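You operate a simulated robot arm through the tools that you are given. There is no shell and no other tool.

You are at the controls of a simulated two-armed robot. One attempt, no reset.

TASK
Wind the feeler pointer to 90 cm, brake it and prove it with the test lever.
Fine: brake on before the test lever swings out; the lamp must light; park the lever again.
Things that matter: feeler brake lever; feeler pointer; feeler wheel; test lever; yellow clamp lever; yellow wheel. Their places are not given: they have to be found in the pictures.

It is judged by the outcome, as a careful person would: the job done as asked, and still so three seconds after it is handed in. It fails if anything else is knocked over, pushed out of place, dropped, spilled or broken.

THE ROBOT
Two 7-joint arms with fingered hands on one trunk that stands fixed in place. Base frame: the origin is at the foot of the trunk, x ahead of it, y to its left, z up. Lengths are in m, angles in degrees, forces in N, time in s.
The left shoulder is at [0.109, 0.124, 0.981], the right one opposite. With the tool pointing down near the work surface each hand reaches from about 0.1 to 0.86 m from the base axis, measured 20 degrees to its own side. Payload 3.6 kg a hand.
Tool frame (each hand has its own): the origin (TCP) lies between the finger pads and is the grasp point; the fingertips stand 0.034 m ahead of it; z points along the fingers, y is the line along which they close. The gripper opens to 0.116 m. The gripper's body begins 0.04 m behind the TCP. The gripper is a hand of 5 fingers: y runs from the thumb to the fingers, the wrist lies at [-0.016, -0.16, -0.164] in the tool frame, and closing takes about 1.5 s.
Orientation is told as [roll, pitch, yaw] about the base's x, y, z axes, in that order, counted from this pose: with the fingers straight down and the wrist toward the robot, the tool's x, y and z point along [0, 1, 0], [1, 0, 0] and [0, 0, -1] of the base frame.

THE INTERFACE
- The arms move only by the tool apply_moves. It takes "left_commands", "right_commands" or both (then of equal length, played together; a hand with none holds still); each is a list that holds one entry, the list of rows, each a list of 7 numbers: the shift along the tool's x, y, z in units of 30 mm (1.0 is 30 mm), then the turn, a rotation vector about the tool's x, y, z in units of 6 degrees (1.0 is 6 degrees), then the closure, from 0 (fully open) to 1 (shut). In form: [[[dx, dy, dz, rx, ry, rz, jaw], ...]]. A call has 1 to 20 rows; each row shifts and turns the commanded pose from where the row before left it, along the tool's axes as they then stand. A call with a number of a shift or a turn outside -1 to 1 is refused whole. Each row takes 0.2 s and may step no farther than 0.05 m and 8.6 degrees from the row before; otherwise, or with a gripper value out of range, the whole call is refused. Where a pose cannot be reached the arm comes as near as it can. A force on the tool above 40 N (or 10 N above the force at the start of the call, whichever is more), or a blocked arm, ends the call early, and 0.2 s more pass. The fingers move at their own pace (about 0.153 m/s each) and stop on an object; they squeeze with about 32 N. The grip force told is the motor's: it shows also when the fingers shut on nothing. Time passes only in rows, and 0.2 s behind the last, so rows that do not move let the fingers close. The reply holds the time, the measured pose of the TCP, the force on the tool along the base axes, the opening and the grip force, in the units named above and with some noise, with the torque about the TCP (base axes, N m) and any sound that the robot's microphone picked up.
- Cameras (640 x 400 px; columns grow to the right, rows downward): "scene" is now at [0.2094, -0.0548, 1.1766]; the picture's right is [-0.58, -0.81, -0.00], its down [-0.30, 0.21, -0.93] and it looks along [0.76, -0.54, -0.37] (base axes); focal length 214 px, centre (320, 200). "left" rides on the left gripper at [-0.069, -0.134, -0.11] in its tool frame; the picture's right is [-0.77, -0.19, 0.61], its down [0.59, -0.58, 0.56] and it looks along [0.25, 0.79, 0.55] (tool axes); focal length 256 px, centre (320, 200). "right" rides on the right gripper at [0.069, -0.134, -0.11] in its tool frame; the picture's right is [-0.77, 0.19, -0.61], its down [-0.59, -0.58, 0.57] and it looks along [-0.25, 0.80, 0.55] (tool axes); focal length 256 px, centre (320, 200).
- capture(camera): a new picture of that camera. It takes no simulated time.
- move_column(by): slides the trunk up (or, below 0, down) by that many m; the arms and the scene camera ride with it, the base frame stays. It gives what a move gives, with no picture.
- set_grasp(shape, hand): the hand has 5 fingers and takes this shape, open, in about a second: jaw (thumb against the fingers, like two jaws); tri (thumb and two fingers); tip (a fingertip pinch); poke (one finger out to press); point (the index stretched); flat (the hand flat); cup (the hand cupped); fist (a fist). The gripper value then closes the fingers along that shape, each until it touches; the sizes above hold for jaw. It gives what a move gives, with no picture.
- pan_tilt(pan, tilt): turns the head with the scene camera to pan (to the left, within 86 degrees either way) and tilt (down, from -29 to 69), counted from straight ahead of the robot. It gives what a move gives.
- point_at(camera, pixels): for up to 12 pixels [column, row] of the newest picture of that camera ("zoom" is the newest enlarged one), the place [x, y, z] in the base frame of the surface seen there, good to about 0.003 m. It takes no simulated time.
- enlarge(camera, box): a new picture of the part [left, top, right, bottom] of that camera's present view, enlarged. It takes no simulated time.
- sign_off(): hands the job in; it is judged then, once.

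Leave the grippers open and the arms clear of the work at the hand-in unless told otherwise.

The tools are called after "Emit:" as a command line: name --argument value ..., lists and objects as JSON in quotes. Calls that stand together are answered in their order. apply_moves: Moves the arms, as the interface text tells. Its arguments: {"type":"object","properties":{"left_commands":{"type":"array","items":{"type":"array","items":{"type":"array","items":{"type":"number"}}}},"right_commands":{"type":"array","items":{"type":"array","items":{"type":"array","items":{"type":"number"}}}}},"required":[]} The other tools are called the same way: move_column (by) slides the trunk up or down; set_grasp (shape, hand) gives the hand a shape; pan_tilt (pan, tilt) turns the head that bears the scene camera; capture (camera) takes a picture; point_at (camera, pixels) gives the place of the surface under pixels of a picture; enlarge (camera, box) takes an enlarged picture of a part of a camera's view; sign_off () hands the job in.

At the start:

```text
time: 0.0
left_position: [0.6233, -0.0018, 1.1484]
left_tool_rot: [0.1, -0.1, 0.0]
left_force: [0.9, 0.5, -0.5]
left_wrist_torque: [-0.04, 0.01, 0.01]
left_grip_width: 0.1158
left_finger_force: 0.1
left_shape: jaw
right_position: [0.3733, -0.4688, 1.1847]
right_tool_rot: [0.0, 0.0, -0.1]
right_force: [-0.2, 0.0, 0.3]
right_wrist_torque: [0.0, 0.01, 0.02]
right_grip_width: 0.1159
right_finger_force: 0.1
right_shape: jaw
trunk travel left (down, up): [-0.18, 0.583]
head pan, tilt: [-35.6, 21.4]
```

scene: 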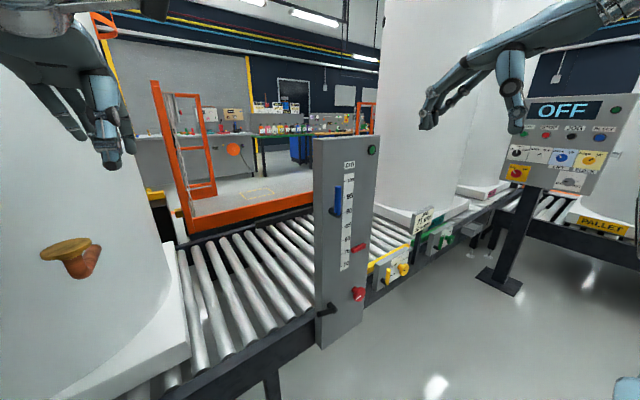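
right: 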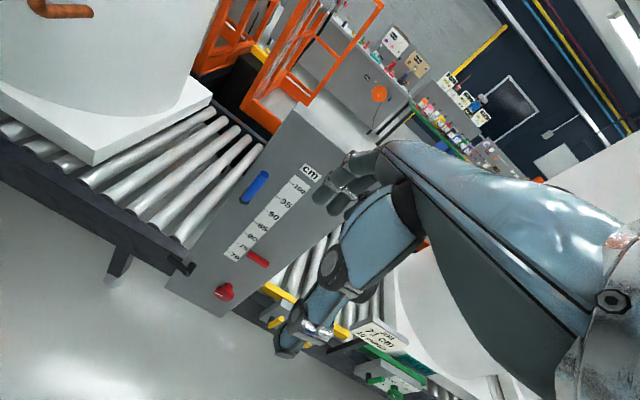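
left: 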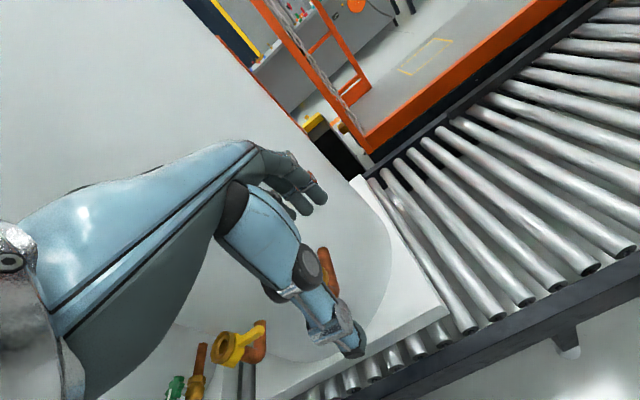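

I see a grey panel with a cm scale, a blue lever, a red pointer, a red knob and a black lever at about (345,240) in the scene picture. I'll enlarge that panel and the yellow controls beside it.

Emit:
enlarge --camera "scene" --box '[290, 130, 450, 350]'

Emit:
enlarge --camera "right" --box '[160, 100, 420, 400]'

Emit:
enlarge --camera "scene" --box '[480, 80, 640, 300]'

```text
1.82 times, centred on (370, 240) of scene
```

zoom: 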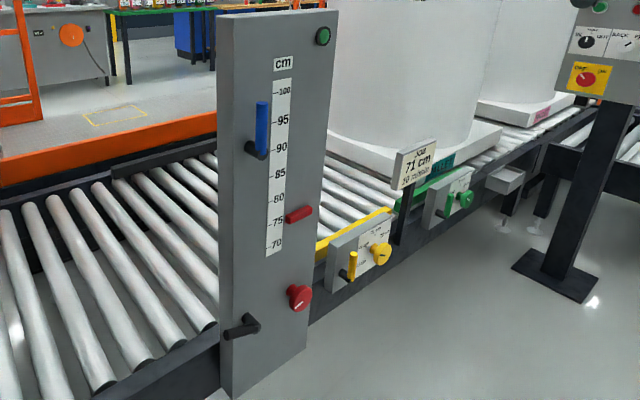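

```text
1.33 times, centred on (290, 250) of right
```

zoom: 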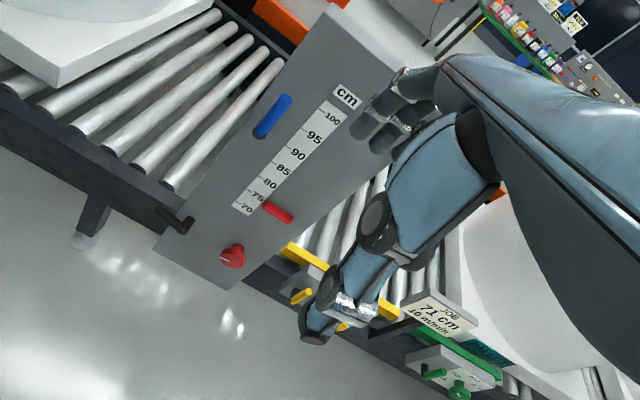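

```text
1.82 times, centred on (560, 190) of scene
```

zoom: 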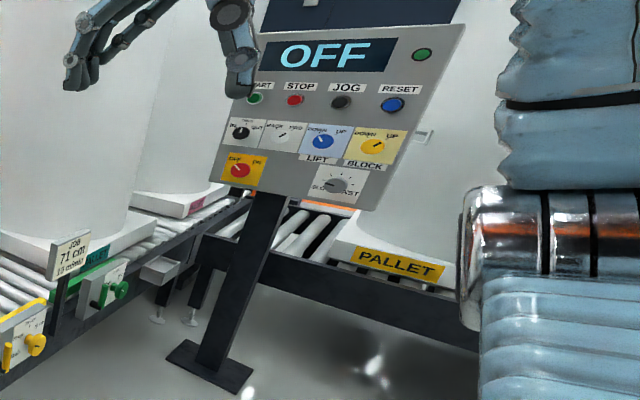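

The panel has a blue lever, a black lever, a red pointer, a red wheel and a green lamp. I need finer detail, so I'll turn the head to centre the panel and then zoom in.

Emit:
pan_tilt --pan -38 --tilt 30

```text
time: 0.7
left_position: [0.6237, -0.0007, 1.147]
left_tool_rot: [0.0, 0.1, 0.1]
left_force: [0.0, -0.2, 0.0]
left_wrist_torque: [-0.03, 0.0, -0.01]
left_grip_width: 0.1159
left_finger_force: 0.0
left_shape: jaw
right_position: [0.3734, -0.4678, 1.1836]
right_tool_rot: [0.0, 0.1, 0.0]
right_force: [0.0, -0.3, 0.5]
right_wrist_torque: [-0.01, 0.0, 0.0]
right_grip_width: 0.1161
right_finger_force: 0.1
right_shape: jaw
trunk travel left (down, up): [-0.18, 0.583]
head pan, tilt: [-38.0, 30.0]
```

The head is turned; next come a full picture and close-ups of the panel.

Emit:
capture --camera "scene"

Emit:
enlarge --camera "scene" --box '[290, 90, 380, 200]'

Emit:
enlarge --camera "scene" --box '[300, 190, 430, 310]'

```text
taken
```

scene: 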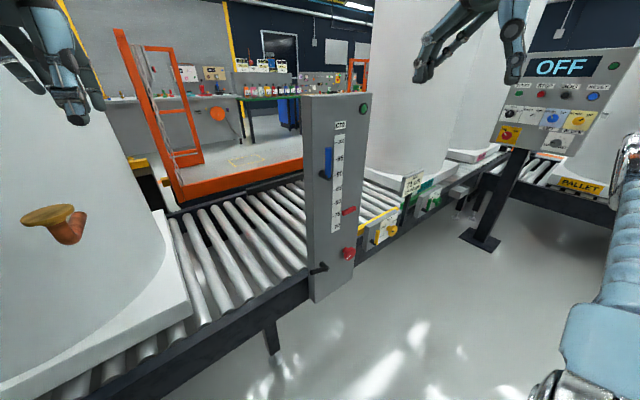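

```text
3.64 times, centred on (335, 145) of scene
```

zoom: 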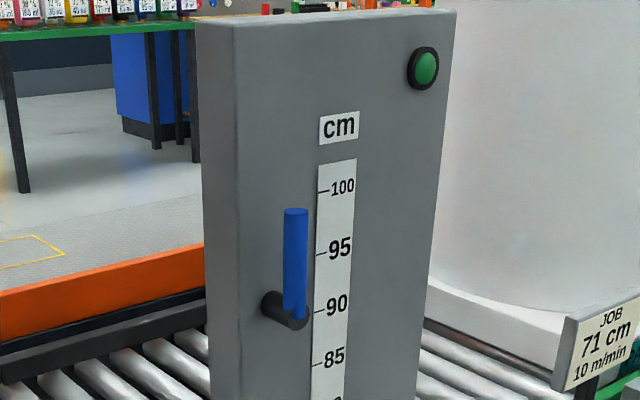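

```text
3.33 times, centred on (365, 250) of scene
```

zoom: 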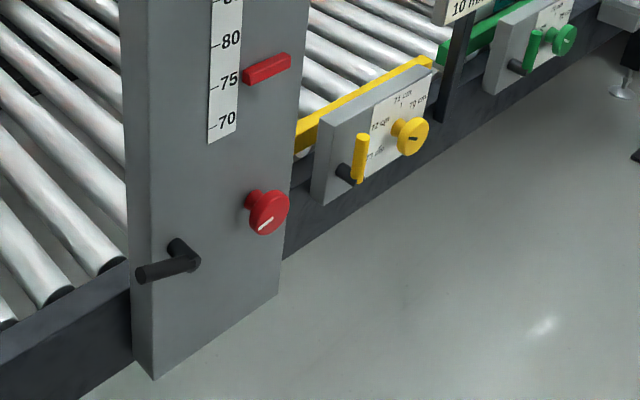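

The pointer reads about 75 cm. I want 3D positions for the panel face, both levers, the wheel, the pointer and the lamp, so I'll probe those pixels in the scene picture.

Emit:
point_at --camera "zoom" --pixels '[[265, 213], [250, 200], [140, 275], [180, 262], [193, 257], [175, 245], [248, 80], [290, 62], [215, 130], [230, 10], [160, 370], [275, 290]]'

Emit:
point_at --camera "scene" --pixels '[[328, 165], [330, 150], [324, 172], [363, 109], [340, 126], [306, 96], [366, 96], [345, 212], [348, 252], [319, 267], [378, 232], [392, 230]]'

```text
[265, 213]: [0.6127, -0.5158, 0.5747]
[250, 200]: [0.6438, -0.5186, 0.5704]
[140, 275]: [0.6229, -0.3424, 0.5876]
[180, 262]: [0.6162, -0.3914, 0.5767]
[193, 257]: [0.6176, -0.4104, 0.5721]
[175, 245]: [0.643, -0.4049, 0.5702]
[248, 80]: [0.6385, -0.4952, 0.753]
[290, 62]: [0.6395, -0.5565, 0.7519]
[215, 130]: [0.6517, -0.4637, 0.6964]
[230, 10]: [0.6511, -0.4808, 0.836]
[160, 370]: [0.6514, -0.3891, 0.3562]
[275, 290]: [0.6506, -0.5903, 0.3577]
```

```text
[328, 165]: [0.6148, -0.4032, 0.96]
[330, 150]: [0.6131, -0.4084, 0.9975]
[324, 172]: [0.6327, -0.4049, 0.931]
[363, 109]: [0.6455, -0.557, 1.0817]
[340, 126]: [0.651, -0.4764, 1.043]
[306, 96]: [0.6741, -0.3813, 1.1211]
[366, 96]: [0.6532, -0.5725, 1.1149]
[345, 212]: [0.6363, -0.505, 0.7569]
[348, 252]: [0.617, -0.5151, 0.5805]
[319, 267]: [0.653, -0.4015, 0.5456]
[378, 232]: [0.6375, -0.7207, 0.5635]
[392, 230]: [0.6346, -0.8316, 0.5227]
```

The panel face is at x≈0.651 and the wheel hub is near (0.61, -0.515, 0.575). I still have to tell the two levers apart, so I'll zoom tightly on each one, the wheel and the yellow block.

Emit:
enlarge --camera "scene" --box '[305, 240, 365, 280]'

Emit:
enlarge --camera "scene" --box '[305, 140, 365, 180]'

Emit:
enlarge --camera "scene" --box '[355, 205, 415, 250]'

Emit:
enlarge --camera "right" --box '[160, 220, 300, 320]'

Emit:
enlarge --camera "scene" --box '[320, 190, 370, 235]'

```text
10.00 times, centred on (335, 260) of scene
```

zoom: 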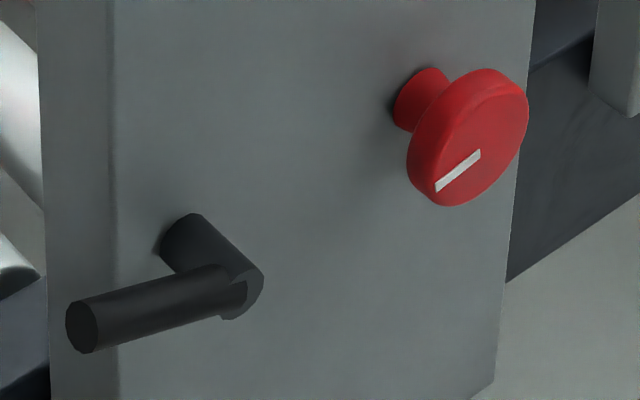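

```text
10.00 times, centred on (335, 160) of scene
```

zoom: 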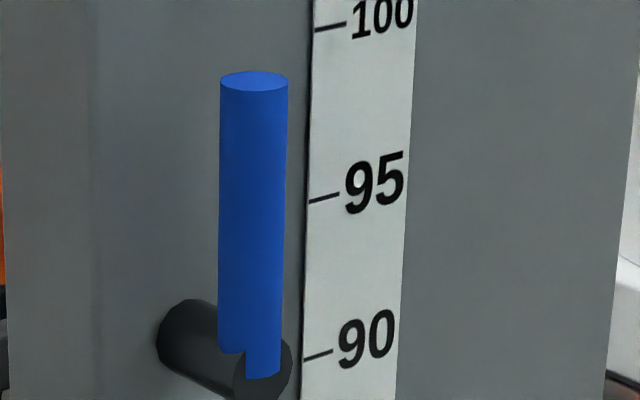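

```text
8.89 times, centred on (385, 228) of scene
```

zoom: 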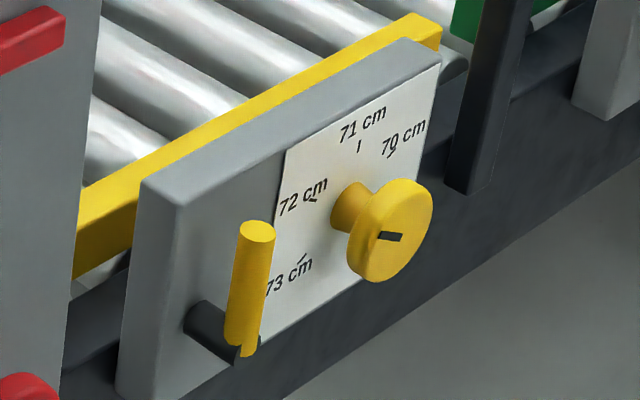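

```text
4.00 times, centred on (230, 270) of right
```

zoom: 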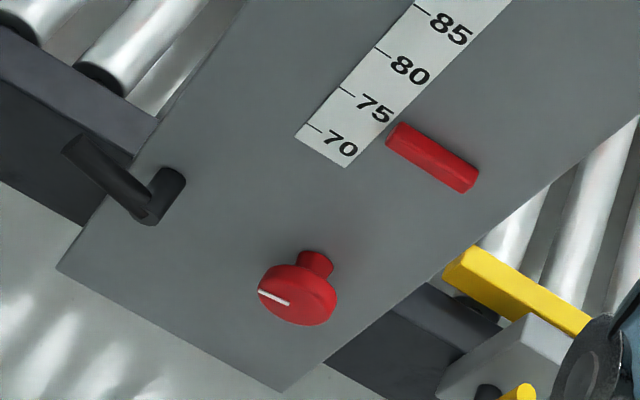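

```text
8.89 times, centred on (345, 212) of scene
```

zoom: 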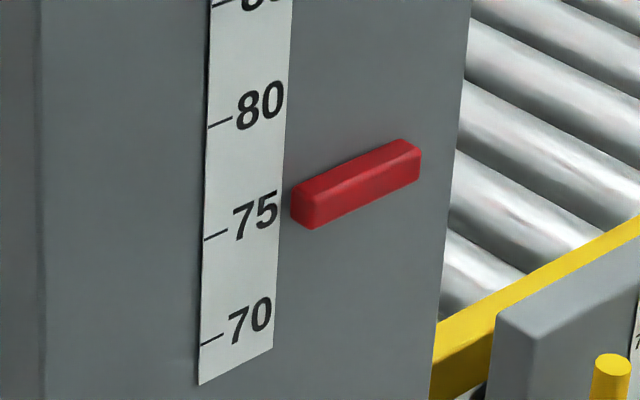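

The layout on the yellow block, with its lever about 0.11 m left of its wheel, matches the black lever beside the red wheel. So black looks like the brake, and blue, upright near the scale, looks like the test lever. Next I'll calibrate the scale by locating its tick marks in 3D.

Emit:
enlarge --camera "scene" --box '[296, 115, 376, 240]'

```text
3.20 times, centred on (336, 178) of scene
```

zoom: 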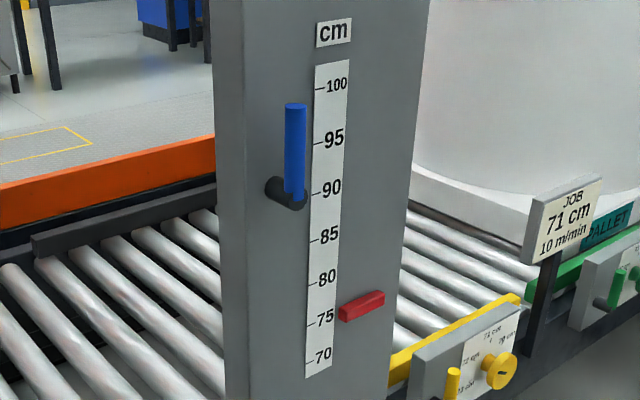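

The ticks run from 100 at (319,88) down to 70 at (309,362), and the pointer is at (345,307). I'll probe the ticks and the pointer.

Emit:
point_at --camera "zoom" --pixels '[[320, 88], [318, 143], [315, 193], [313, 241], [311, 284], [310, 324], [308, 363], [342, 312], [378, 299], [294, 108], [294, 150], [290, 205]]'

```text
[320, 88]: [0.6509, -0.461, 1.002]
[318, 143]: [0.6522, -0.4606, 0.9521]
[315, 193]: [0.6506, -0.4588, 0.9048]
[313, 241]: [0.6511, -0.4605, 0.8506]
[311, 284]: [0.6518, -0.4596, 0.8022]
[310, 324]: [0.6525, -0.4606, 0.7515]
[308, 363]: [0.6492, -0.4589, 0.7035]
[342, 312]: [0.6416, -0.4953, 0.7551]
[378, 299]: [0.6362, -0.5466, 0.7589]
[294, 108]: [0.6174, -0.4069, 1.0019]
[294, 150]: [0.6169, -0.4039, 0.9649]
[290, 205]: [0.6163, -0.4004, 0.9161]
```

The scale is true height: 75 cm is z=0.75 and 90 cm is z=0.90. Next I'll measure the wheel's size and the black lever precisely.

Emit:
enlarge --camera "scene" --box '[305, 240, 365, 280]'

Emit:
point_at --camera "zoom" --pixels '[[445, 195], [500, 85], [420, 155], [522, 110], [468, 140], [430, 185], [480, 155], [475, 80], [83, 330], [240, 285], [190, 235], [260, 275]]'

```text
10.00 times, centred on (335, 260) of scene
```

zoom: 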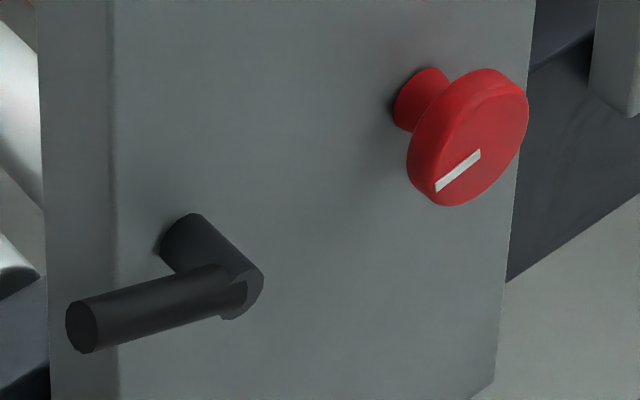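

```text
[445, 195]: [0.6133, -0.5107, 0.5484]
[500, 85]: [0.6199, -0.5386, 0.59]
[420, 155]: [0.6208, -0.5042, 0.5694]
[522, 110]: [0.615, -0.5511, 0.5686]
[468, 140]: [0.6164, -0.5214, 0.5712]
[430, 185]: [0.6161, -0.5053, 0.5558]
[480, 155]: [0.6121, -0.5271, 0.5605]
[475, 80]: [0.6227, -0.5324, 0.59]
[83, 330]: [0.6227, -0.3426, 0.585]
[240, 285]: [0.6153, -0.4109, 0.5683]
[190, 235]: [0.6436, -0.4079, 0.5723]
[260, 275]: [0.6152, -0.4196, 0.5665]
```

The wheel is a knob about 55 mm across, centred near (0.615, -0.523, 0.57). I'll probably need to lower the trunk, so first I'll turn the head to check what lies under the left hand.

Emit:
pan_tilt --pan 5 --tilt 35

Emit:
capture --camera "scene"

Emit:
capture --camera "left"

```text
time: 1.8
left_position: [0.6235, -0.001, 1.1485]
left_tool_rot: [0.0, 0.0, 0.1]
left_force: [1.0, 1.1, 0.5]
left_wrist_torque: [0.0, -0.01, 0.01]
left_grip_width: 0.116
left_finger_force: 0.1
left_shape: jaw
right_position: [0.3741, -0.4686, 1.1848]
right_tool_rot: [0.1, 0.0, 0.0]
right_force: [0.2, 0.3, 0.2]
right_wrist_torque: [0.03, -0.01, -0.02]
right_grip_width: 0.1159
right_finger_force: 0.0
right_shape: jaw
trunk travel left (down, up): [-0.18, 0.583]
head pan, tilt: [5.0, 35.0]
```

```text
taken
```

scene: 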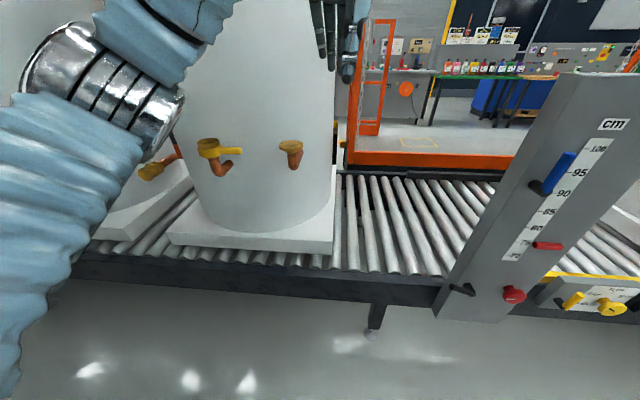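

```text
taken
```

left: 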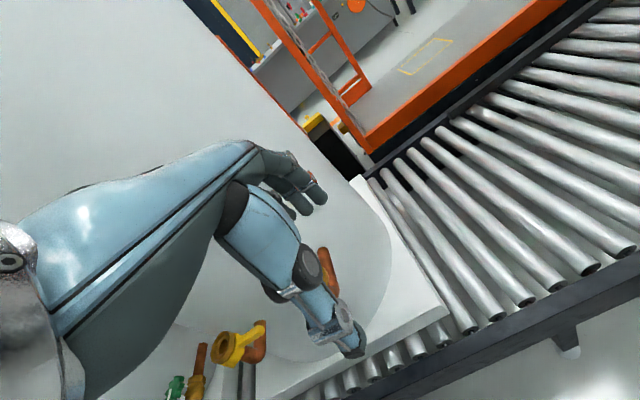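

White tanks with brass valves stand near the left hand. I'll probe the tank surface and the valves to see how much clearance the left arm has.

Emit:
point_at --camera "scene" --pixels '[[260, 60], [325, 100], [290, 148], [220, 150], [300, 240], [345, 60], [330, 10], [180, 100], [270, 110], [205, 20], [320, 40], [150, 170]]'

```text
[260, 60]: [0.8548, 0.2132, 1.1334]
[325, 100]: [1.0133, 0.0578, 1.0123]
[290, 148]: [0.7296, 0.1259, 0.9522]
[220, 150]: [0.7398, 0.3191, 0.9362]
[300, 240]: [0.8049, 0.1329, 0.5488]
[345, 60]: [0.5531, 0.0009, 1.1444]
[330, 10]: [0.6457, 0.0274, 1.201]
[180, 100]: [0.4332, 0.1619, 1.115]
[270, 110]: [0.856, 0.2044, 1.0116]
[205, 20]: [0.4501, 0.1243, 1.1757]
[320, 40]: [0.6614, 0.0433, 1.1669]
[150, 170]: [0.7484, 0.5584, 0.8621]
```

The valves start at x≈0.73, and the left hand reaches only to x≈0.69. To be safe I'll pull the left hand back and to the left, and in the same moves pitch the right hand so its fingers swing from down toward forward.

Emit:
apply_moves --left_commands '[[[0.95, -0.6, 0, 0, 0, 0, 0], [0.95, -0.6, 0, 0, 0, 0, 0], [0.95, -0.6, 0, 0, 0, 0, 0], [0.95, -0.6, 0, 0, 0, 0, 0], [0.95, -0.6, 0, 0, 0, 0, 0], [0.95, -0.6, 0, 0, 0, 0, 0], [0.95, -0.6, 0, 0, 0, 0, 0], [0, 0, 0, 0, 0, 0, 0]]]' --right_commands '[[[0, 0, 0, -1, 0, 0, 0], [0, 0, 0, -1, 0, 0, 0], [0, 0, 0, -1, 0, 0, 0], [0, 0, 0, -1, 0, 0, 0], [0, 0, 0, -1, 0, 0, 0], [0, 0, 0, -1, 0, 0, 0], [0, 0, 0, -1, 0, 0, 0], [0, 0, 0, -1, 0, 0, 0]]]'

```text
time: 3.6
left_position: [0.4943, 0.1992, 1.1486]
left_tool_rot: [0.1, 0.1, 0.0]
left_force: [-0.7, 0.1, 0.5]
left_wrist_torque: [0.0, 0.03, -0.01]
left_grip_width: 0.1156
left_finger_force: 0.0
left_shape: jaw
right_position: [0.3729, -0.4692, 1.1841]
right_tool_rot: [0.0, -48.2, 0.0]
right_force: [-0.4, -0.2, 0.2]
right_wrist_torque: [-0.06, 0.01, -0.03]
right_grip_width: 0.1159
right_finger_force: 0.0
right_shape: jaw
trunk travel left (down, up): [-0.18, 0.583]
head pan, tilt: [5.0, 35.0]
```

Both moves tracked exactly. Nothing stands below either arm now, so I'll lower the trunk by 0.16 m.

Emit:
move_column --by -0.16

Emit:
pan_tilt --pan -42 --tilt 25

Emit:
capture --camera "scene"

```text
time: 5.4
left_position: [0.4964, 0.1988, 0.988]
left_tool_rot: [0.0, 0.1, 0.0]
left_force: [-0.1, 0.0, 0.0]
left_wrist_torque: [0.0, 0.01, 0.01]
left_grip_width: 0.1155
left_finger_force: 0.0
left_shape: jaw
right_position: [0.3722, -0.4677, 1.0247]
right_tool_rot: [0.0, -48.1, -0.1]
right_force: [0.3, 0.5, -0.3]
right_wrist_torque: [-0.01, -0.01, -0.03]
right_grip_width: 0.1158
right_finger_force: 0.0
right_shape: jaw
trunk travel left (down, up): [-0.02, 0.743]
head pan, tilt: [5.0, 35.0]
```

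```text
time: 6.6
left_position: [0.4971, 0.1981, 0.9878]
left_tool_rot: [0.0, 0.0, 0.1]
left_force: [0.3, 0.2, 0.8]
left_wrist_torque: [-0.02, 0.01, -0.01]
left_grip_width: 0.1159
left_finger_force: 0.1
left_shape: jaw
right_position: [0.3732, -0.4682, 1.0245]
right_tool_rot: [0.0, -47.9, 0.1]
right_force: [0.4, 0.3, 0.4]
right_wrist_torque: [0.02, -0.03, 0.02]
right_grip_width: 0.1158
right_finger_force: 0.1
right_shape: jaw
trunk travel left (down, up): [-0.02, 0.743]
head pan, tilt: [-42.0, 25.0]
```

```text
taken
```

scene: 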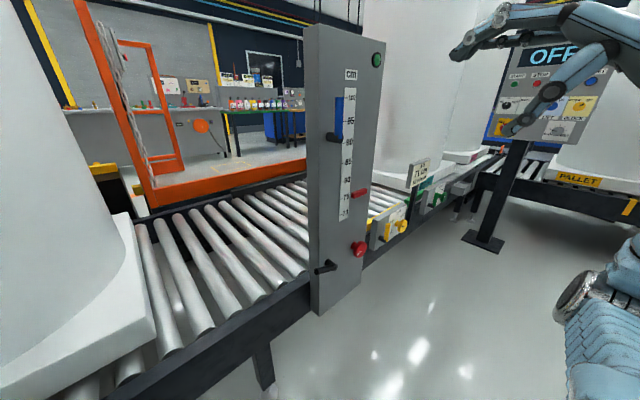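

The view is clear. I'll finish pitching the right hand to −90° so its fingers point at the panel.

Emit:
apply_moves --right_commands '[[[0, 0, 0, -1, 0, 0, 0], [0, 0, 0, -1, 0, 0, 0], [0, 0, 0, -1, 0, 0, 0], [0, 0, 0, -1, 0, 0, 0], [0, 0, 0, -1, 0, 0, 0], [0, 0, 0, -1, 0, 0, 0], [0, 0, 0, -1, 0, 0, 0], [0, 0, 0, 0, 0, 0, 0]]]'

```text
time: 8.4
left_position: [0.4972, 0.1988, 0.9881]
left_tool_rot: [0.1, 0.1, 0.1]
left_force: [-0.3, -0.6, -0.6]
left_wrist_torque: [0.02, -0.01, 0.0]
left_grip_width: 0.1157
left_finger_force: 0.1
left_shape: jaw
right_position: [0.3727, -0.468, 1.0248]
right_tool_rot: [-178.3, -90.0, 178.4]
right_force: [1.0, 0.1, 0.6]
right_wrist_torque: [0.0, 0.01, -0.01]
right_grip_width: 0.116
right_finger_force: 0.1
right_shape: jaw
trunk travel left (down, up): [-0.02, 0.743]
head pan, tilt: [-42.0, 25.0]
```

The fingers now point forward. I'll descend to wheel height while staying well in front of it, ending near (0.46, -0.523, 0.575).

Emit:
apply_moves --right_commands '[[[-0.122, -1, 0.2, 0, 0, 0, 0], [-0.122, -1, 0.2, 0, 0, 0, 0], [-0.122, -1, 0.2, 0, 0, 0, 0], [-0.122, -1, 0.2, 0, 0, 0, 0], [-0.122, -1, 0.2, 0, 0, 0, 0], [-0.122, -1, 0.2, 0, 0, 0, 0], [-0.122, -1, 0.2, 0, 0, 0, 0], [-0.122, -1, 0.2, 0, 0, 0, 0], [-0.122, -1, 0.2, 0, 0, 0, 0], [-0.122, -1, 0.2, 0, 0, 0, 0], [-0.122, -1, 0.2, 0, 0, 0, 0], [-0.122, -1, 0.2, 0, 0, 0, 0], [-0.122, -1, 0.2, 0, 0, 0, 0], [-0.122, -1, 0.2, 0, 0, 0, 0], [-0.122, -1, 0.2, 0, 0, 0, 0], [0, 0, 0, 0, 0, 0, 0]]]'

Emit:
capture --camera "scene"

Emit:
capture --camera "right"

```text
time: 11.8
left_position: [0.4978, 0.1987, 0.9887]
left_tool_rot: [0.1, 0.0, 0.1]
left_force: [-0.6, -0.1, -0.1]
left_wrist_torque: [0.01, -0.02, 0.0]
left_grip_width: 0.1158
left_finger_force: 0.1
left_shape: jaw
right_position: [0.465, -0.5249, 0.5702]
right_tool_rot: [-64.9, -90.0, 65.0]
right_force: [0.6, 0.8, -0.3]
right_wrist_torque: [0.0, 0.0, 0.02]
right_grip_width: 0.116
right_finger_force: 0.2
right_shape: jaw
trunk travel left (down, up): [-0.02, 0.743]
head pan, tilt: [-42.0, 25.0]
```

```text
taken
```

scene: 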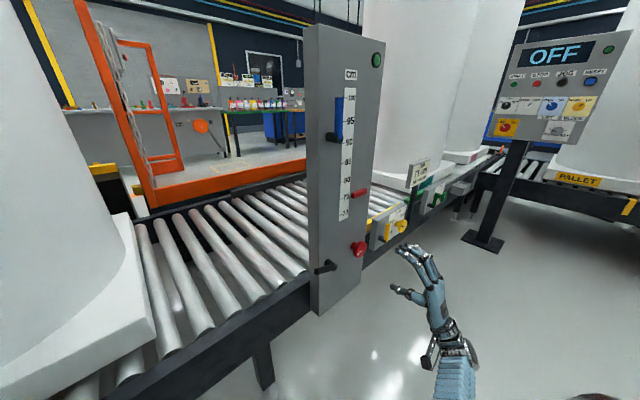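

```text
taken
```

right: 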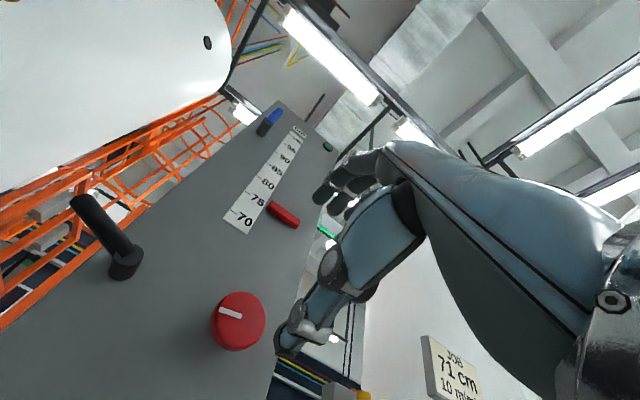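

The arm reached, and the right camera sees the wheel face at (238,321) with its white mark. I'll enlarge that view and probe the wheel's rim and centre, and the black lever.

Emit:
enlarge --camera "right" --box '[178, 270, 298, 370]'

Emit:
point_at --camera "right" --pixels '[[238, 321], [215, 322], [262, 318], [240, 296], [232, 347], [120, 265], [75, 202], [88, 205], [110, 250], [128, 270], [285, 214], [265, 125]]'

```text
4.00 times, centred on (238, 320) of right
```

zoom: 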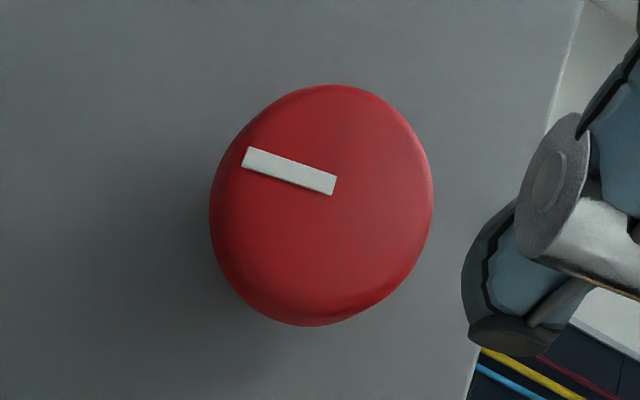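

```text
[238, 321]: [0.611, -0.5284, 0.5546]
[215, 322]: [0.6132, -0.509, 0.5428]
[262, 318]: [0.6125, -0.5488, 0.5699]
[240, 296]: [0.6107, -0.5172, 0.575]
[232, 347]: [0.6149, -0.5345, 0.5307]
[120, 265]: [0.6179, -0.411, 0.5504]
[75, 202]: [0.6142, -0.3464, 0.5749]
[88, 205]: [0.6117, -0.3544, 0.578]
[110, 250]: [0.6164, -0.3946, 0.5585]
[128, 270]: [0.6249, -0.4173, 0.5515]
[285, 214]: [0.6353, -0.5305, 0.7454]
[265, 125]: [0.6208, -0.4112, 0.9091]
```

The wheel's centre is about (0.611, -0.528, 0.555) with a radius near 0.028 m, and the pointer is at 75. Before gripping I'll test in free space how far this hand can roll about its pointing axis, starting with −90°.

Emit:
apply_moves --right_commands '[[[0, 0, 0, 0, 0, -1, 0], [0, 0, 0, 0, 0, -1, 0], [0, 0, 0, 0, 0, -1, 0], [0, 0, 0, 0, 0, -1, 0], [0, 0, 0, 0, 0, -1, 0], [0, 0, 0, 0, 0, -1, 0], [0, 0, 0, 0, 0, -1, 0], [0, 0, 0, 0, 0, -1, 0], [0, 0, 0, 0, 0, -1, 0], [0, 0, 0, 0, 0, -1, 0], [0, 0, 0, 0, 0, -1, 0], [0, 0, 0, 0, 0, -1, 0], [0, 0, 0, 0, 0, -1, 0], [0, 0, 0, 0, 0, -1, 0], [0, 0, 0, 0, 0, -1, 0], [0, 0, 0, 0, 0, 0, 0]]]'

Emit:
capture --camera "scene"

```text
time: 15.2
left_position: [0.4981, 0.199, 0.988]
left_tool_rot: [-0.1, -0.1, 0.1]
left_force: [-1.1, -0.1, -0.1]
left_wrist_torque: [-0.02, -0.01, 0.05]
left_grip_width: 0.1159
left_finger_force: 0.1
left_shape: jaw
right_position: [0.4626, -0.5207, 0.5791]
right_tool_rot: [-89.8, -0.1, 89.9]
right_force: [-0.1, 0.6, -0.2]
right_wrist_torque: [-0.02, 0.01, -0.02]
right_grip_width: 0.1158
right_finger_force: 0.0
right_shape: jaw
right hand out of reach, approached as far as the arm can: row 15
trunk travel left (down, up): [-0.02, 0.743]
head pan, tilt: [-42.0, 25.0]
```

```text
taken
```

scene: 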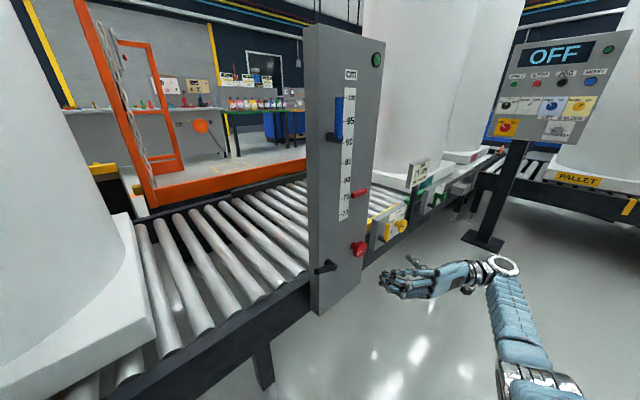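

A roll of −84° is reachable and −90° is just past the limit. Next I'll test the other direction.

Emit:
apply_moves --right_commands '[[[0, 0, 0, 0, 0, 1, 0], [0, 0, 0, 0, 0, 1, 0], [0, 0, 0, 0, 0, 1, 0], [0, 0, 0, 0, 0, 1, 0], [0, 0, 0, 0, 0, 1, 0], [0, 0, 0, 0, 0, 1, 0], [0, 0, 0, 0, 0, 1, 0], [0, 0, 0, 0, 0, 1, 0], [0, 0, 0, 0, 0, 1, 0], [0, 0, 0, 0, 0, 1, 0], [0, 0, 0, 0, 0, 1, 0], [0, 0, 0, 0, 0, 1, 0], [0, 0, 0, 0, 0, 1, 0], [0, 0, 0, 0, 0, 1, 0], [0, 0, 0, 0, 0, 1, 0], [0, 0, 0, 0, 0, 1, 0], [0, 0, 0, 0, 0, 1, 0], [0, 0, 0, 0, 0, 1, 0], [0, 0, 0, 0, 0, 1, 0], [0, 0, 0, 0, 0, 1, 0]]]'

Emit:
apply_moves --right_commands '[[[0, 0, 0, 0, 0, 1, 0], [0, 0, 0, 0, 0, 1, 0], [0, 0, 0, 0, 0, 1, 0], [0, 0, 0, 0, 0, 1, 0], [0, 0, 0, 0, 0, 1, 0], [0, 0, 0, 0, 0, 1, 0], [0, 0, 0, 0, 0, 1, 0], [0, 0, 0, 0, 0, 1, 0], [0, 0, 0, 0, 0, 1, 0], [0, 0, 0, 0, 0, 1, 0]]]'

Emit:
capture --camera "scene"

```text
time: 19.4
left_position: [0.4971, 0.1971, 0.9876]
left_tool_rot: [0.0, -0.1, 0.0]
left_force: [0.0, 0.5, -0.7]
left_wrist_torque: [-0.02, -0.01, -0.02]
left_grip_width: 0.1158
left_finger_force: 0.0
left_shape: jaw
right_position: [0.4627, -0.5192, 0.5759]
right_tool_rot: [89.9, -60.0, -89.9]
right_force: [0.5, -0.8, 0.1]
right_wrist_torque: [0.03, -0.03, -0.01]
right_grip_width: 0.1158
right_finger_force: 0.0
right_shape: jaw
trunk travel left (down, up): [-0.02, 0.743]
head pan, tilt: [-42.0, 25.0]
```

```text
time: 21.3
left_position: [0.5062, 0.1974, 0.9858]
left_tool_rot: [0.1, 0.5, 0.2]
left_force: [-1.6, 2.7, 1.0]
left_wrist_torque: [-0.17, -0.17, 0.01]
left_grip_width: 0.1158
left_finger_force: 0.0
left_shape: jaw
right_position: [0.5319, -0.5002, 0.6256]
right_tool_rot: [100.5, -10.1, -88.5]
right_force: [0.0, 0.5, 0.5]
right_wrist_torque: [0.01, 0.02, 0.01]
right_grip_width: 0.1159
right_finger_force: 0.0
right_shape: jaw
trunk travel left (down, up): [-0.02, 0.743]
head pan, tilt: [-42.0, 25.0]
stopped in row 9 (right hand): the arm was blocked; the commanded pose is now the measured one
```

```text
taken
```

scene: 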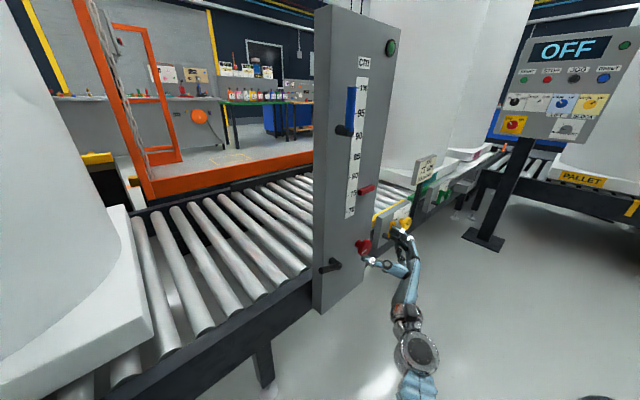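

The arm was blocked at about +80° of roll, probably the elbow against the robot's own body, and the hand shifted toward the wheel without any force. I'll back it away, undo the tilt and roll back to a safe angle.

Emit:
apply_moves --right_commands '[[[-0.3, 0.05, -0.9, 0, 0, -0.5, 0], [-0.5, 0.05, -0.9, -0.12, -0.9, -0.5, 0], [-0.5, 0.05, -0.9, -0.12, -0.9, -1, 0], [-0.3, 0, 0, 0, 0, -1, 0], [0, 0, 0, 0, 0, -1, 0], [0, 0, 0, 0, 0, -1, 0], [0, 0, 0, 0, 0, -1, 0], [0, 0, 0, 0, 0, -1, 0]]]'

Emit:
capture --camera "scene"

Emit:
capture --camera "right"

```text
time: 23.1
left_position: [0.4907, 0.1983, 0.9919]
left_tool_rot: [0.0, -0.3, 0.1]
left_force: [-0.2, -0.2, 0.6]
left_wrist_torque: [-0.04, 0.03, -0.01]
left_grip_width: 0.1158
left_finger_force: 0.1
left_shape: jaw
right_position: [0.4401, -0.5207, 0.5697]
right_tool_rot: [90.3, -51.8, -92.0]
right_force: [0.5, -0.2, -0.5]
right_wrist_torque: [-0.03, 0.02, -0.03]
right_grip_width: 0.1158
right_finger_force: 0.0
right_shape: jaw
trunk travel left (down, up): [-0.02, 0.743]
head pan, tilt: [-42.0, 25.0]
```

```text
taken
```

scene: 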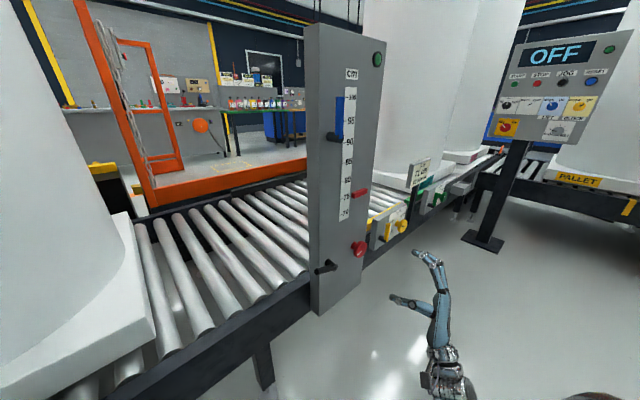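

```text
taken
```

right: 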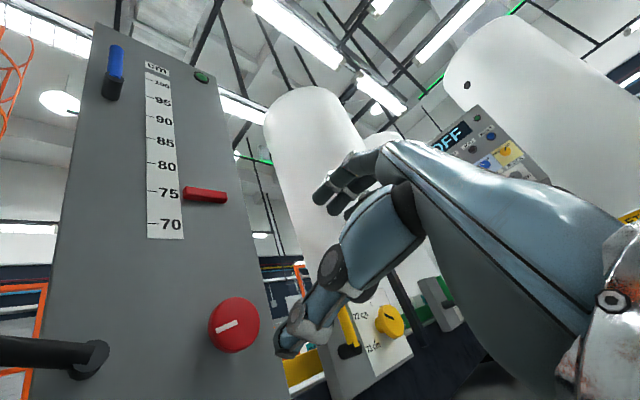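

The hand is back clear at (0.44, -0.52, 0.57) with a 2° yaw error. I'll use rolls between about −75° and +45°. Next I'll fix the yaw and roll to about −58°, ready for a clockwise grip stroke.

Emit:
apply_moves --right_commands '[[[0, 0, 0, 0.2, 0.26, 0, 0], [0, 0, 0, 0, 0, -1, 0], [0, 0, 0, 0, 0, -1, 0], [0, 0, 0, 0, 0, -1, 0], [0, 0, 0, 0, 0, -1, 0], [0, 0, 0, 0, 0, -1, 0], [0, 0, 0, 0, 0, -1, 0], [0, 0, 0, 0, 0, -1, 0], [0, 0, 0, 0, 0, -1, 0], [0, 0, 0, 0, 0, -1, 0], [0, 0, 0, 0, 0, -1, 0], [0, 0, 0, 0, 0, -1, 0], [0, 0, 0, 0, 0, -1, 0], [0, 0, 0, 0, 0, -1, 0], [0, 0, 0, 0, 0, -1, 0], [0, 0, 0, 0, 0, -1, 0], [0, 0, 0, 0, 0, -1, 0], [0, 0, 0, 0, 0, 0, 0]]]'

Emit:
capture --camera "right"

Emit:
capture --camera "scene"

```text
time: 26.9
left_position: [0.4917, 0.1985, 0.991]
left_tool_rot: [0.0, -0.3, 0.1]
left_force: [-0.3, -0.2, 0.5]
left_wrist_torque: [0.01, 0.0, -0.02]
left_grip_width: 0.1161
left_finger_force: 0.0
left_shape: jaw
right_position: [0.4409, -0.5193, 0.5696]
right_tool_rot: [-90.1, -32.2, 90.4]
right_force: [-0.3, 0.3, -0.4]
right_wrist_torque: [-0.04, 0.02, 0.01]
right_grip_width: 0.1163
right_finger_force: 0.1
right_shape: jaw
trunk travel left (down, up): [-0.02, 0.743]
head pan, tilt: [-42.0, 25.0]
```

```text
taken
```

right: 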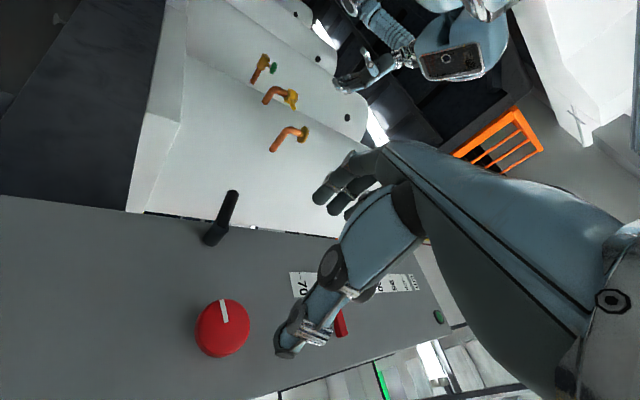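

```text
taken
```

scene: 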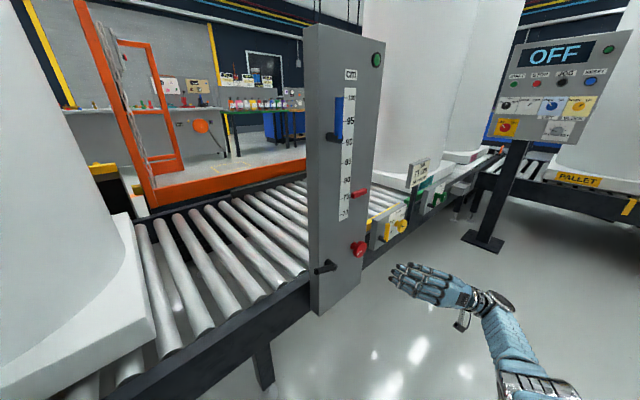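

The right camera shows the wheel at (222,328). I'll re-measure its centre and rim from this view before approaching.

Emit:
enlarge --camera "right" --box '[172, 280, 272, 370]'

Emit:
point_at --camera "right" --pixels '[[223, 327], [199, 330], [247, 323], [222, 303], [221, 351], [226, 320], [212, 238], [232, 195], [340, 325], [221, 305]]'

```text
4.44 times, centred on (222, 325) of right
```

zoom: 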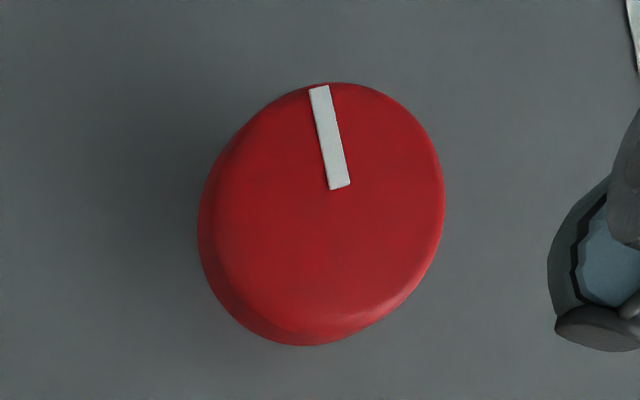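

```text
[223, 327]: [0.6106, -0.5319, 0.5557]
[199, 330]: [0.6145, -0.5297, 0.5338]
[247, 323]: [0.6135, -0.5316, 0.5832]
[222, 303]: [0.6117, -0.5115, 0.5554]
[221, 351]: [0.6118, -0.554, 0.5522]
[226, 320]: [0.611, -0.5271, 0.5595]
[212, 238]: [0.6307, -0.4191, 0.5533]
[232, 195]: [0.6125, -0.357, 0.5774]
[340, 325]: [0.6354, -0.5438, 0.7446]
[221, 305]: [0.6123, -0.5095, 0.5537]
```

The wheel's centre is about (y −0.530, z 0.558). I'll align the hand sideways and approach to x≈0.55, then check before going around the wheel.

Emit:
apply_moves --right_commands '[[[0.15, -0.52, 0, 0, 0, 0, 0], [0, 0, 0.9, 0, 0, 0, 0], [0, 0, 0.9, 0, 0, 0, 0], [0, 0, 0.9, 0, 0, 0, 0], [0, 0, 0.9, 0, 0, 0, 0], [0, 0, 0, 0, 0, 0, 0]]]'

Emit:
capture --camera "right"

Emit:
enlarge --camera "scene" --box '[300, 200, 500, 330]'

```text
time: 28.3
left_position: [0.4942, 0.1989, 0.9906]
left_tool_rot: [-0.1, 0.0, 0.1]
left_force: [0.0, 1.0, 0.3]
left_wrist_torque: [-0.02, -0.04, 0.0]
left_grip_width: 0.1161
left_finger_force: 0.0
left_shape: jaw
right_position: [0.543, -0.5237, 0.5663]
right_tool_rot: [-89.9, -32.2, 90.3]
right_force: [-0.8, 0.4, 0.8]
right_wrist_torque: [-0.01, 0.0, 0.01]
right_grip_width: 0.1162
right_finger_force: 0.0
right_shape: jaw
right hand out of reach, approached as far as the arm can: row 4, 5
trunk travel left (down, up): [-0.02, 0.743]
head pan, tilt: [-42.0, 25.0]
```

```text
taken
```

right: 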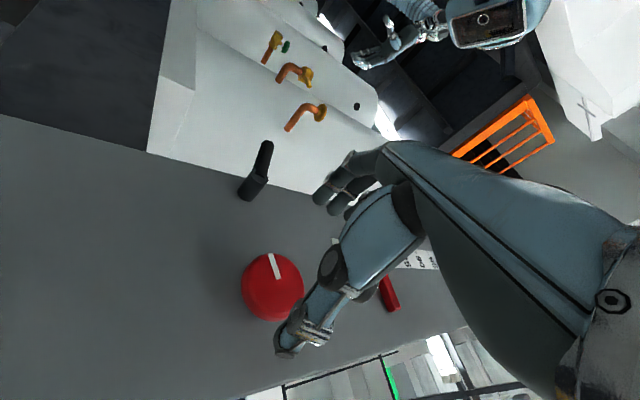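

```text
3.08 times, centred on (400, 265) of scene
```

zoom: 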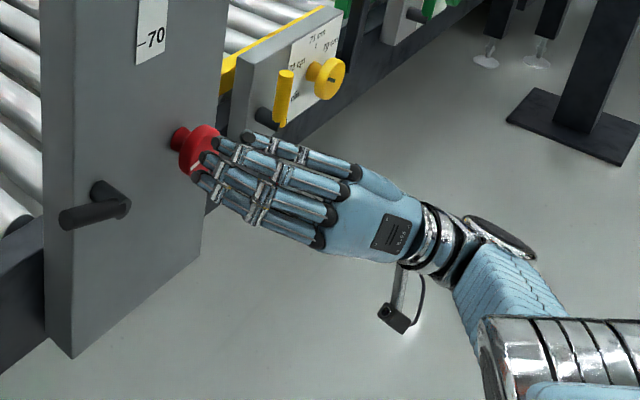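

At this roll the wheel is slightly out of reach. The hand stopped at x=0.543 and touched nothing. Rolls from about −15° upward should reach, so I'll back off 3 cm and roll forward to about +50° in free space.

Emit:
apply_moves --right_commands '[[[0, 0, -1, 0, 0, 0, 0], [0, 0, 0, 0, 0, 1, 0], [0, 0, 0, 0, 0, 1, 0], [0, 0, 0, 0, 0, 1, 0], [0, 0, 0, 0, 0, 1, 0], [0, 0, 0, 0, 0, 1, 0], [0, 0, 0, 0, 0, 1, 0], [0, 0, 0, 0, 0, 1, 0], [0, 0, 0, 0, 0, 1, 0], [0, 0, 0, 0, 0, 1, 0], [0, 0, 0, 0, 0, 1, 0], [0, 0, 0, 0, 0, 1, 0], [0, 0, 0, 0, 0, 1, 0], [0, 0, 0, 0, 0, 1, 0], [0, 0, 0, 0, 0, 1, 0], [0, 0, 0, 0, 0, 1, 0], [0, 0, 0, 0, 0, 1, 0], [0, 0, 0, 0, 0, 1, 0], [0, 0, 0, 0, 0, 1, 0], [0, 0, 0, 0, 0, 0, 0]]]'

```text
time: 32.5
left_position: [0.4904, 0.1995, 0.9904]
left_tool_rot: [-0.1, -0.3, 0.1]
left_force: [-0.2, -0.4, 0.3]
left_wrist_torque: [-0.02, 0.01, -0.02]
left_grip_width: 0.116
left_finger_force: 0.3
left_shape: jaw
right_position: [0.5096, -0.5225, 0.5654]
right_tool_rot: [90.2, -39.7, -89.8]
right_force: [-0.4, 0.4, -0.8]
right_wrist_torque: [0.02, 0.01, 0.0]
right_grip_width: 0.116
right_finger_force: 0.1
right_shape: jaw
trunk travel left (down, up): [-0.02, 0.743]
head pan, tilt: [-42.0, 25.0]
```

At +50° the hand tracks accurately. I'll go on in small steps to find the upper limit.

Emit:
apply_moves --right_commands '[[[0, 0, 0, 0, 0, 1, 0], [0, 0, 0, 0, 0, 1, 0], [0, 0, 0, 0, 0, 0, 0]]]'

Emit:
apply_moves --right_commands '[[[0, 0, 0, 0, 0, 1, 0], [0, 0, 0, 0, 0, 0, 0]]]'

Emit:
capture --camera "scene"

Emit:
capture --camera "right"

```text
time: 33.3
left_position: [0.4913, 0.1989, 0.9912]
left_tool_rot: [0.0, -0.2, 0.2]
left_force: [-0.2, -1.2, 0.9]
left_wrist_torque: [-0.04, -0.01, -0.01]
left_grip_width: 0.1161
left_finger_force: 0.0
left_shape: jaw
right_position: [0.5095, -0.5226, 0.567]
right_tool_rot: [90.3, -27.8, -89.9]
right_force: [-0.8, -0.2, -0.5]
right_wrist_torque: [0.04, -0.03, 0.01]
right_grip_width: 0.1158
right_finger_force: 0.0
right_shape: jaw
trunk travel left (down, up): [-0.02, 0.743]
head pan, tilt: [-42.0, 25.0]
```

```text
time: 33.9
left_position: [0.4907, 0.1988, 0.9913]
left_tool_rot: [0.0, -0.4, 0.1]
left_force: [0.0, 0.4, -0.4]
left_wrist_torque: [-0.01, 0.02, 0.01]
left_grip_width: 0.116
left_finger_force: 0.0
left_shape: jaw
right_position: [0.5097, -0.521, 0.5672]
right_tool_rot: [90.3, -21.8, -89.8]
right_force: [-0.7, 0.4, -0.7]
right_wrist_torque: [0.0, -0.03, -0.01]
right_grip_width: 0.1163
right_finger_force: 0.0
right_shape: jaw
trunk travel left (down, up): [-0.02, 0.743]
head pan, tilt: [-42.0, 25.0]
```

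```text
taken
```

scene: 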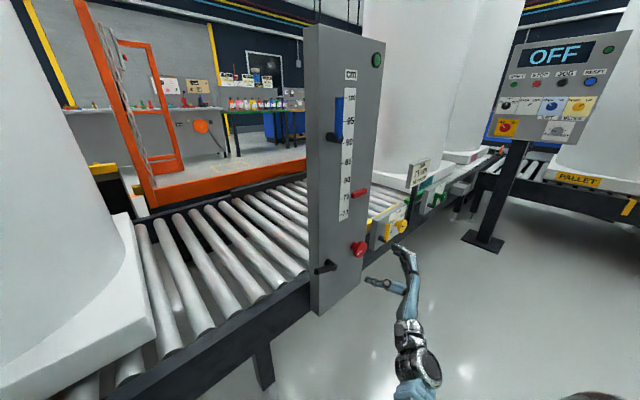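

```text
taken
```

right: 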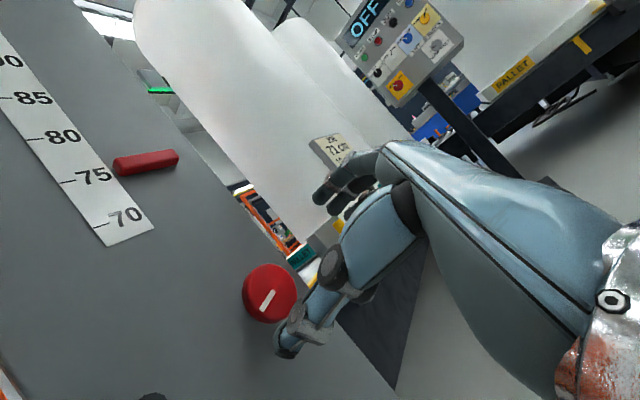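

At +68° it still tracks well, so my working range is about −15° to +68°. I'll roll back to about −10° and then move in to x≈0.55, centred on the wheel.

Emit:
apply_moves --right_commands '[[[0, 0, 0, 0, 0, -1, 0], [0, 0, 0, 0, 0, -1, 0], [0, 0, 0, 0, 0, -1, 0], [0, 0, 0, 0, 0, -1, 0], [0, 0, 0, 0, 0, -1, 0], [0, 0, 0, 0, 0, -1, 0], [0, 0, 0, 0, 0, -1, 0], [0, 0, 0, 0, 0, -1, 0], [0, 0, 0, 0, 0, -1, 0], [0, 0, 0, 0, 0, -1, 0], [0, 0, 0, 0, 0, -1, 0], [0, 0, 0, 0, 0, -1, 0], [0, 0, 0, 0, 0, -1, 0], [0, 0, 0, 0, 0, 0, 0]]]'

```text
time: 36.9
left_position: [0.4899, 0.1986, 0.9906]
left_tool_rot: [0.0, -0.3, 0.1]
left_force: [0.5, -0.5, -0.2]
left_wrist_torque: [0.0, -0.01, 0.02]
left_grip_width: 0.1159
left_finger_force: 0.0
left_shape: jaw
right_position: [0.5105, -0.5226, 0.5655]
right_tool_rot: [-90.6, -80.1, 91.0]
right_force: [-0.1, -1.0, -0.7]
right_wrist_torque: [0.01, -0.03, 0.0]
right_grip_width: 0.1162
right_finger_force: 0.0
right_shape: jaw
trunk travel left (down, up): [-0.02, 0.743]
head pan, tilt: [-42.0, 25.0]
```

The roll is −10° at (0.510, -0.523, 0.566). I'll centre on the wheel and slide forward so the open fingers straddle its disc, with the TCP at x≈0.597 and the fingertips short of the panel.

Emit:
apply_moves --right_commands '[[[-0.2, -0.29, 0, 0, 0, 0, 0], [0, 0, 0.7, 0, 0, 0, 0], [0, 0, 0.7, 0, 0, 0, 0], [0, 0, 0.7, 0, 0, 0, 0], [0, 0, 0.7, 0, 0, 0, 0], [0, 0, 0, 0, 0, 0, 0]]]'

Emit:
capture --camera "right"

Emit:
enlarge --camera "scene" --box '[300, 190, 460, 310]'

```text
time: 38.3
left_position: [0.5021, 0.198, 0.9894]
left_tool_rot: [-0.2, -0.1, -0.3]
left_force: [-0.6, -0.1, -0.8]
left_wrist_torque: [-0.01, -0.05, 0.01]
left_grip_width: 0.1159
left_finger_force: 0.0
left_shape: jaw
right_position: [0.599, -0.53, 0.5542]
right_tool_rot: [-88.0, -80.2, 88.5]
right_force: [-0.2, -0.6, 0.7]
right_wrist_torque: [-0.01, 0.02, 0.01]
right_grip_width: 0.1161
right_finger_force: 0.1
right_shape: jaw
right hand out of reach, approached as far as the arm can: row 5
trunk travel left (down, up): [-0.02, 0.743]
head pan, tilt: [-42.0, 25.0]
```

```text
taken
```

right: 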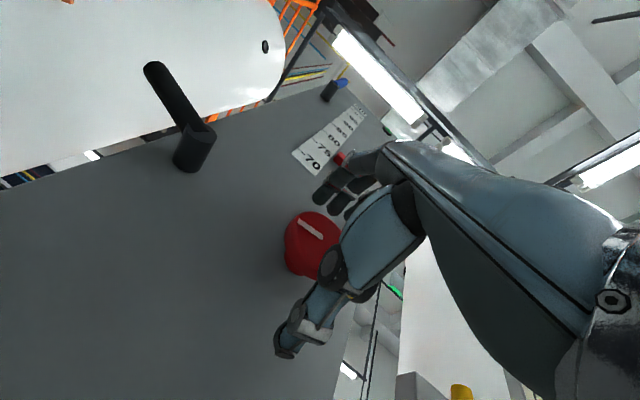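

```text
3.33 times, centred on (380, 250) of scene
```

zoom: 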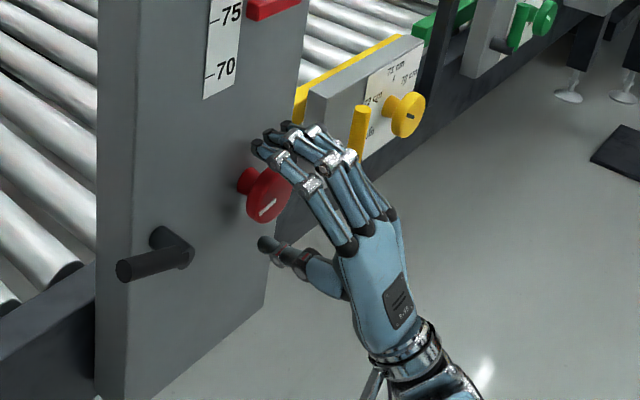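

The wheel sits between the thumb below and the fingers above. I'll probe the fingertips in this view to check the gap to the panel and to the yellow lever.

Emit:
point_at --camera "zoom" --pixels '[[258, 147], [270, 135], [287, 127], [310, 130], [265, 243], [285, 250], [357, 120], [350, 155], [268, 207], [340, 160], [300, 200], [318, 145]]'

```text
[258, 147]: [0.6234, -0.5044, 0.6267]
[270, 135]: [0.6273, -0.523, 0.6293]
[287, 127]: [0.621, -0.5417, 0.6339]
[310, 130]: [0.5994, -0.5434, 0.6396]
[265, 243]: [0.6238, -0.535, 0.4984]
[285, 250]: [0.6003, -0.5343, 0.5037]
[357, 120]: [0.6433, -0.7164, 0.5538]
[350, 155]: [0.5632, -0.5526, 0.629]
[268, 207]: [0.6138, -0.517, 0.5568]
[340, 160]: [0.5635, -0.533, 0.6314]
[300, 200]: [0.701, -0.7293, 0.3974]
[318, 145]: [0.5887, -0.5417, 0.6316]
```

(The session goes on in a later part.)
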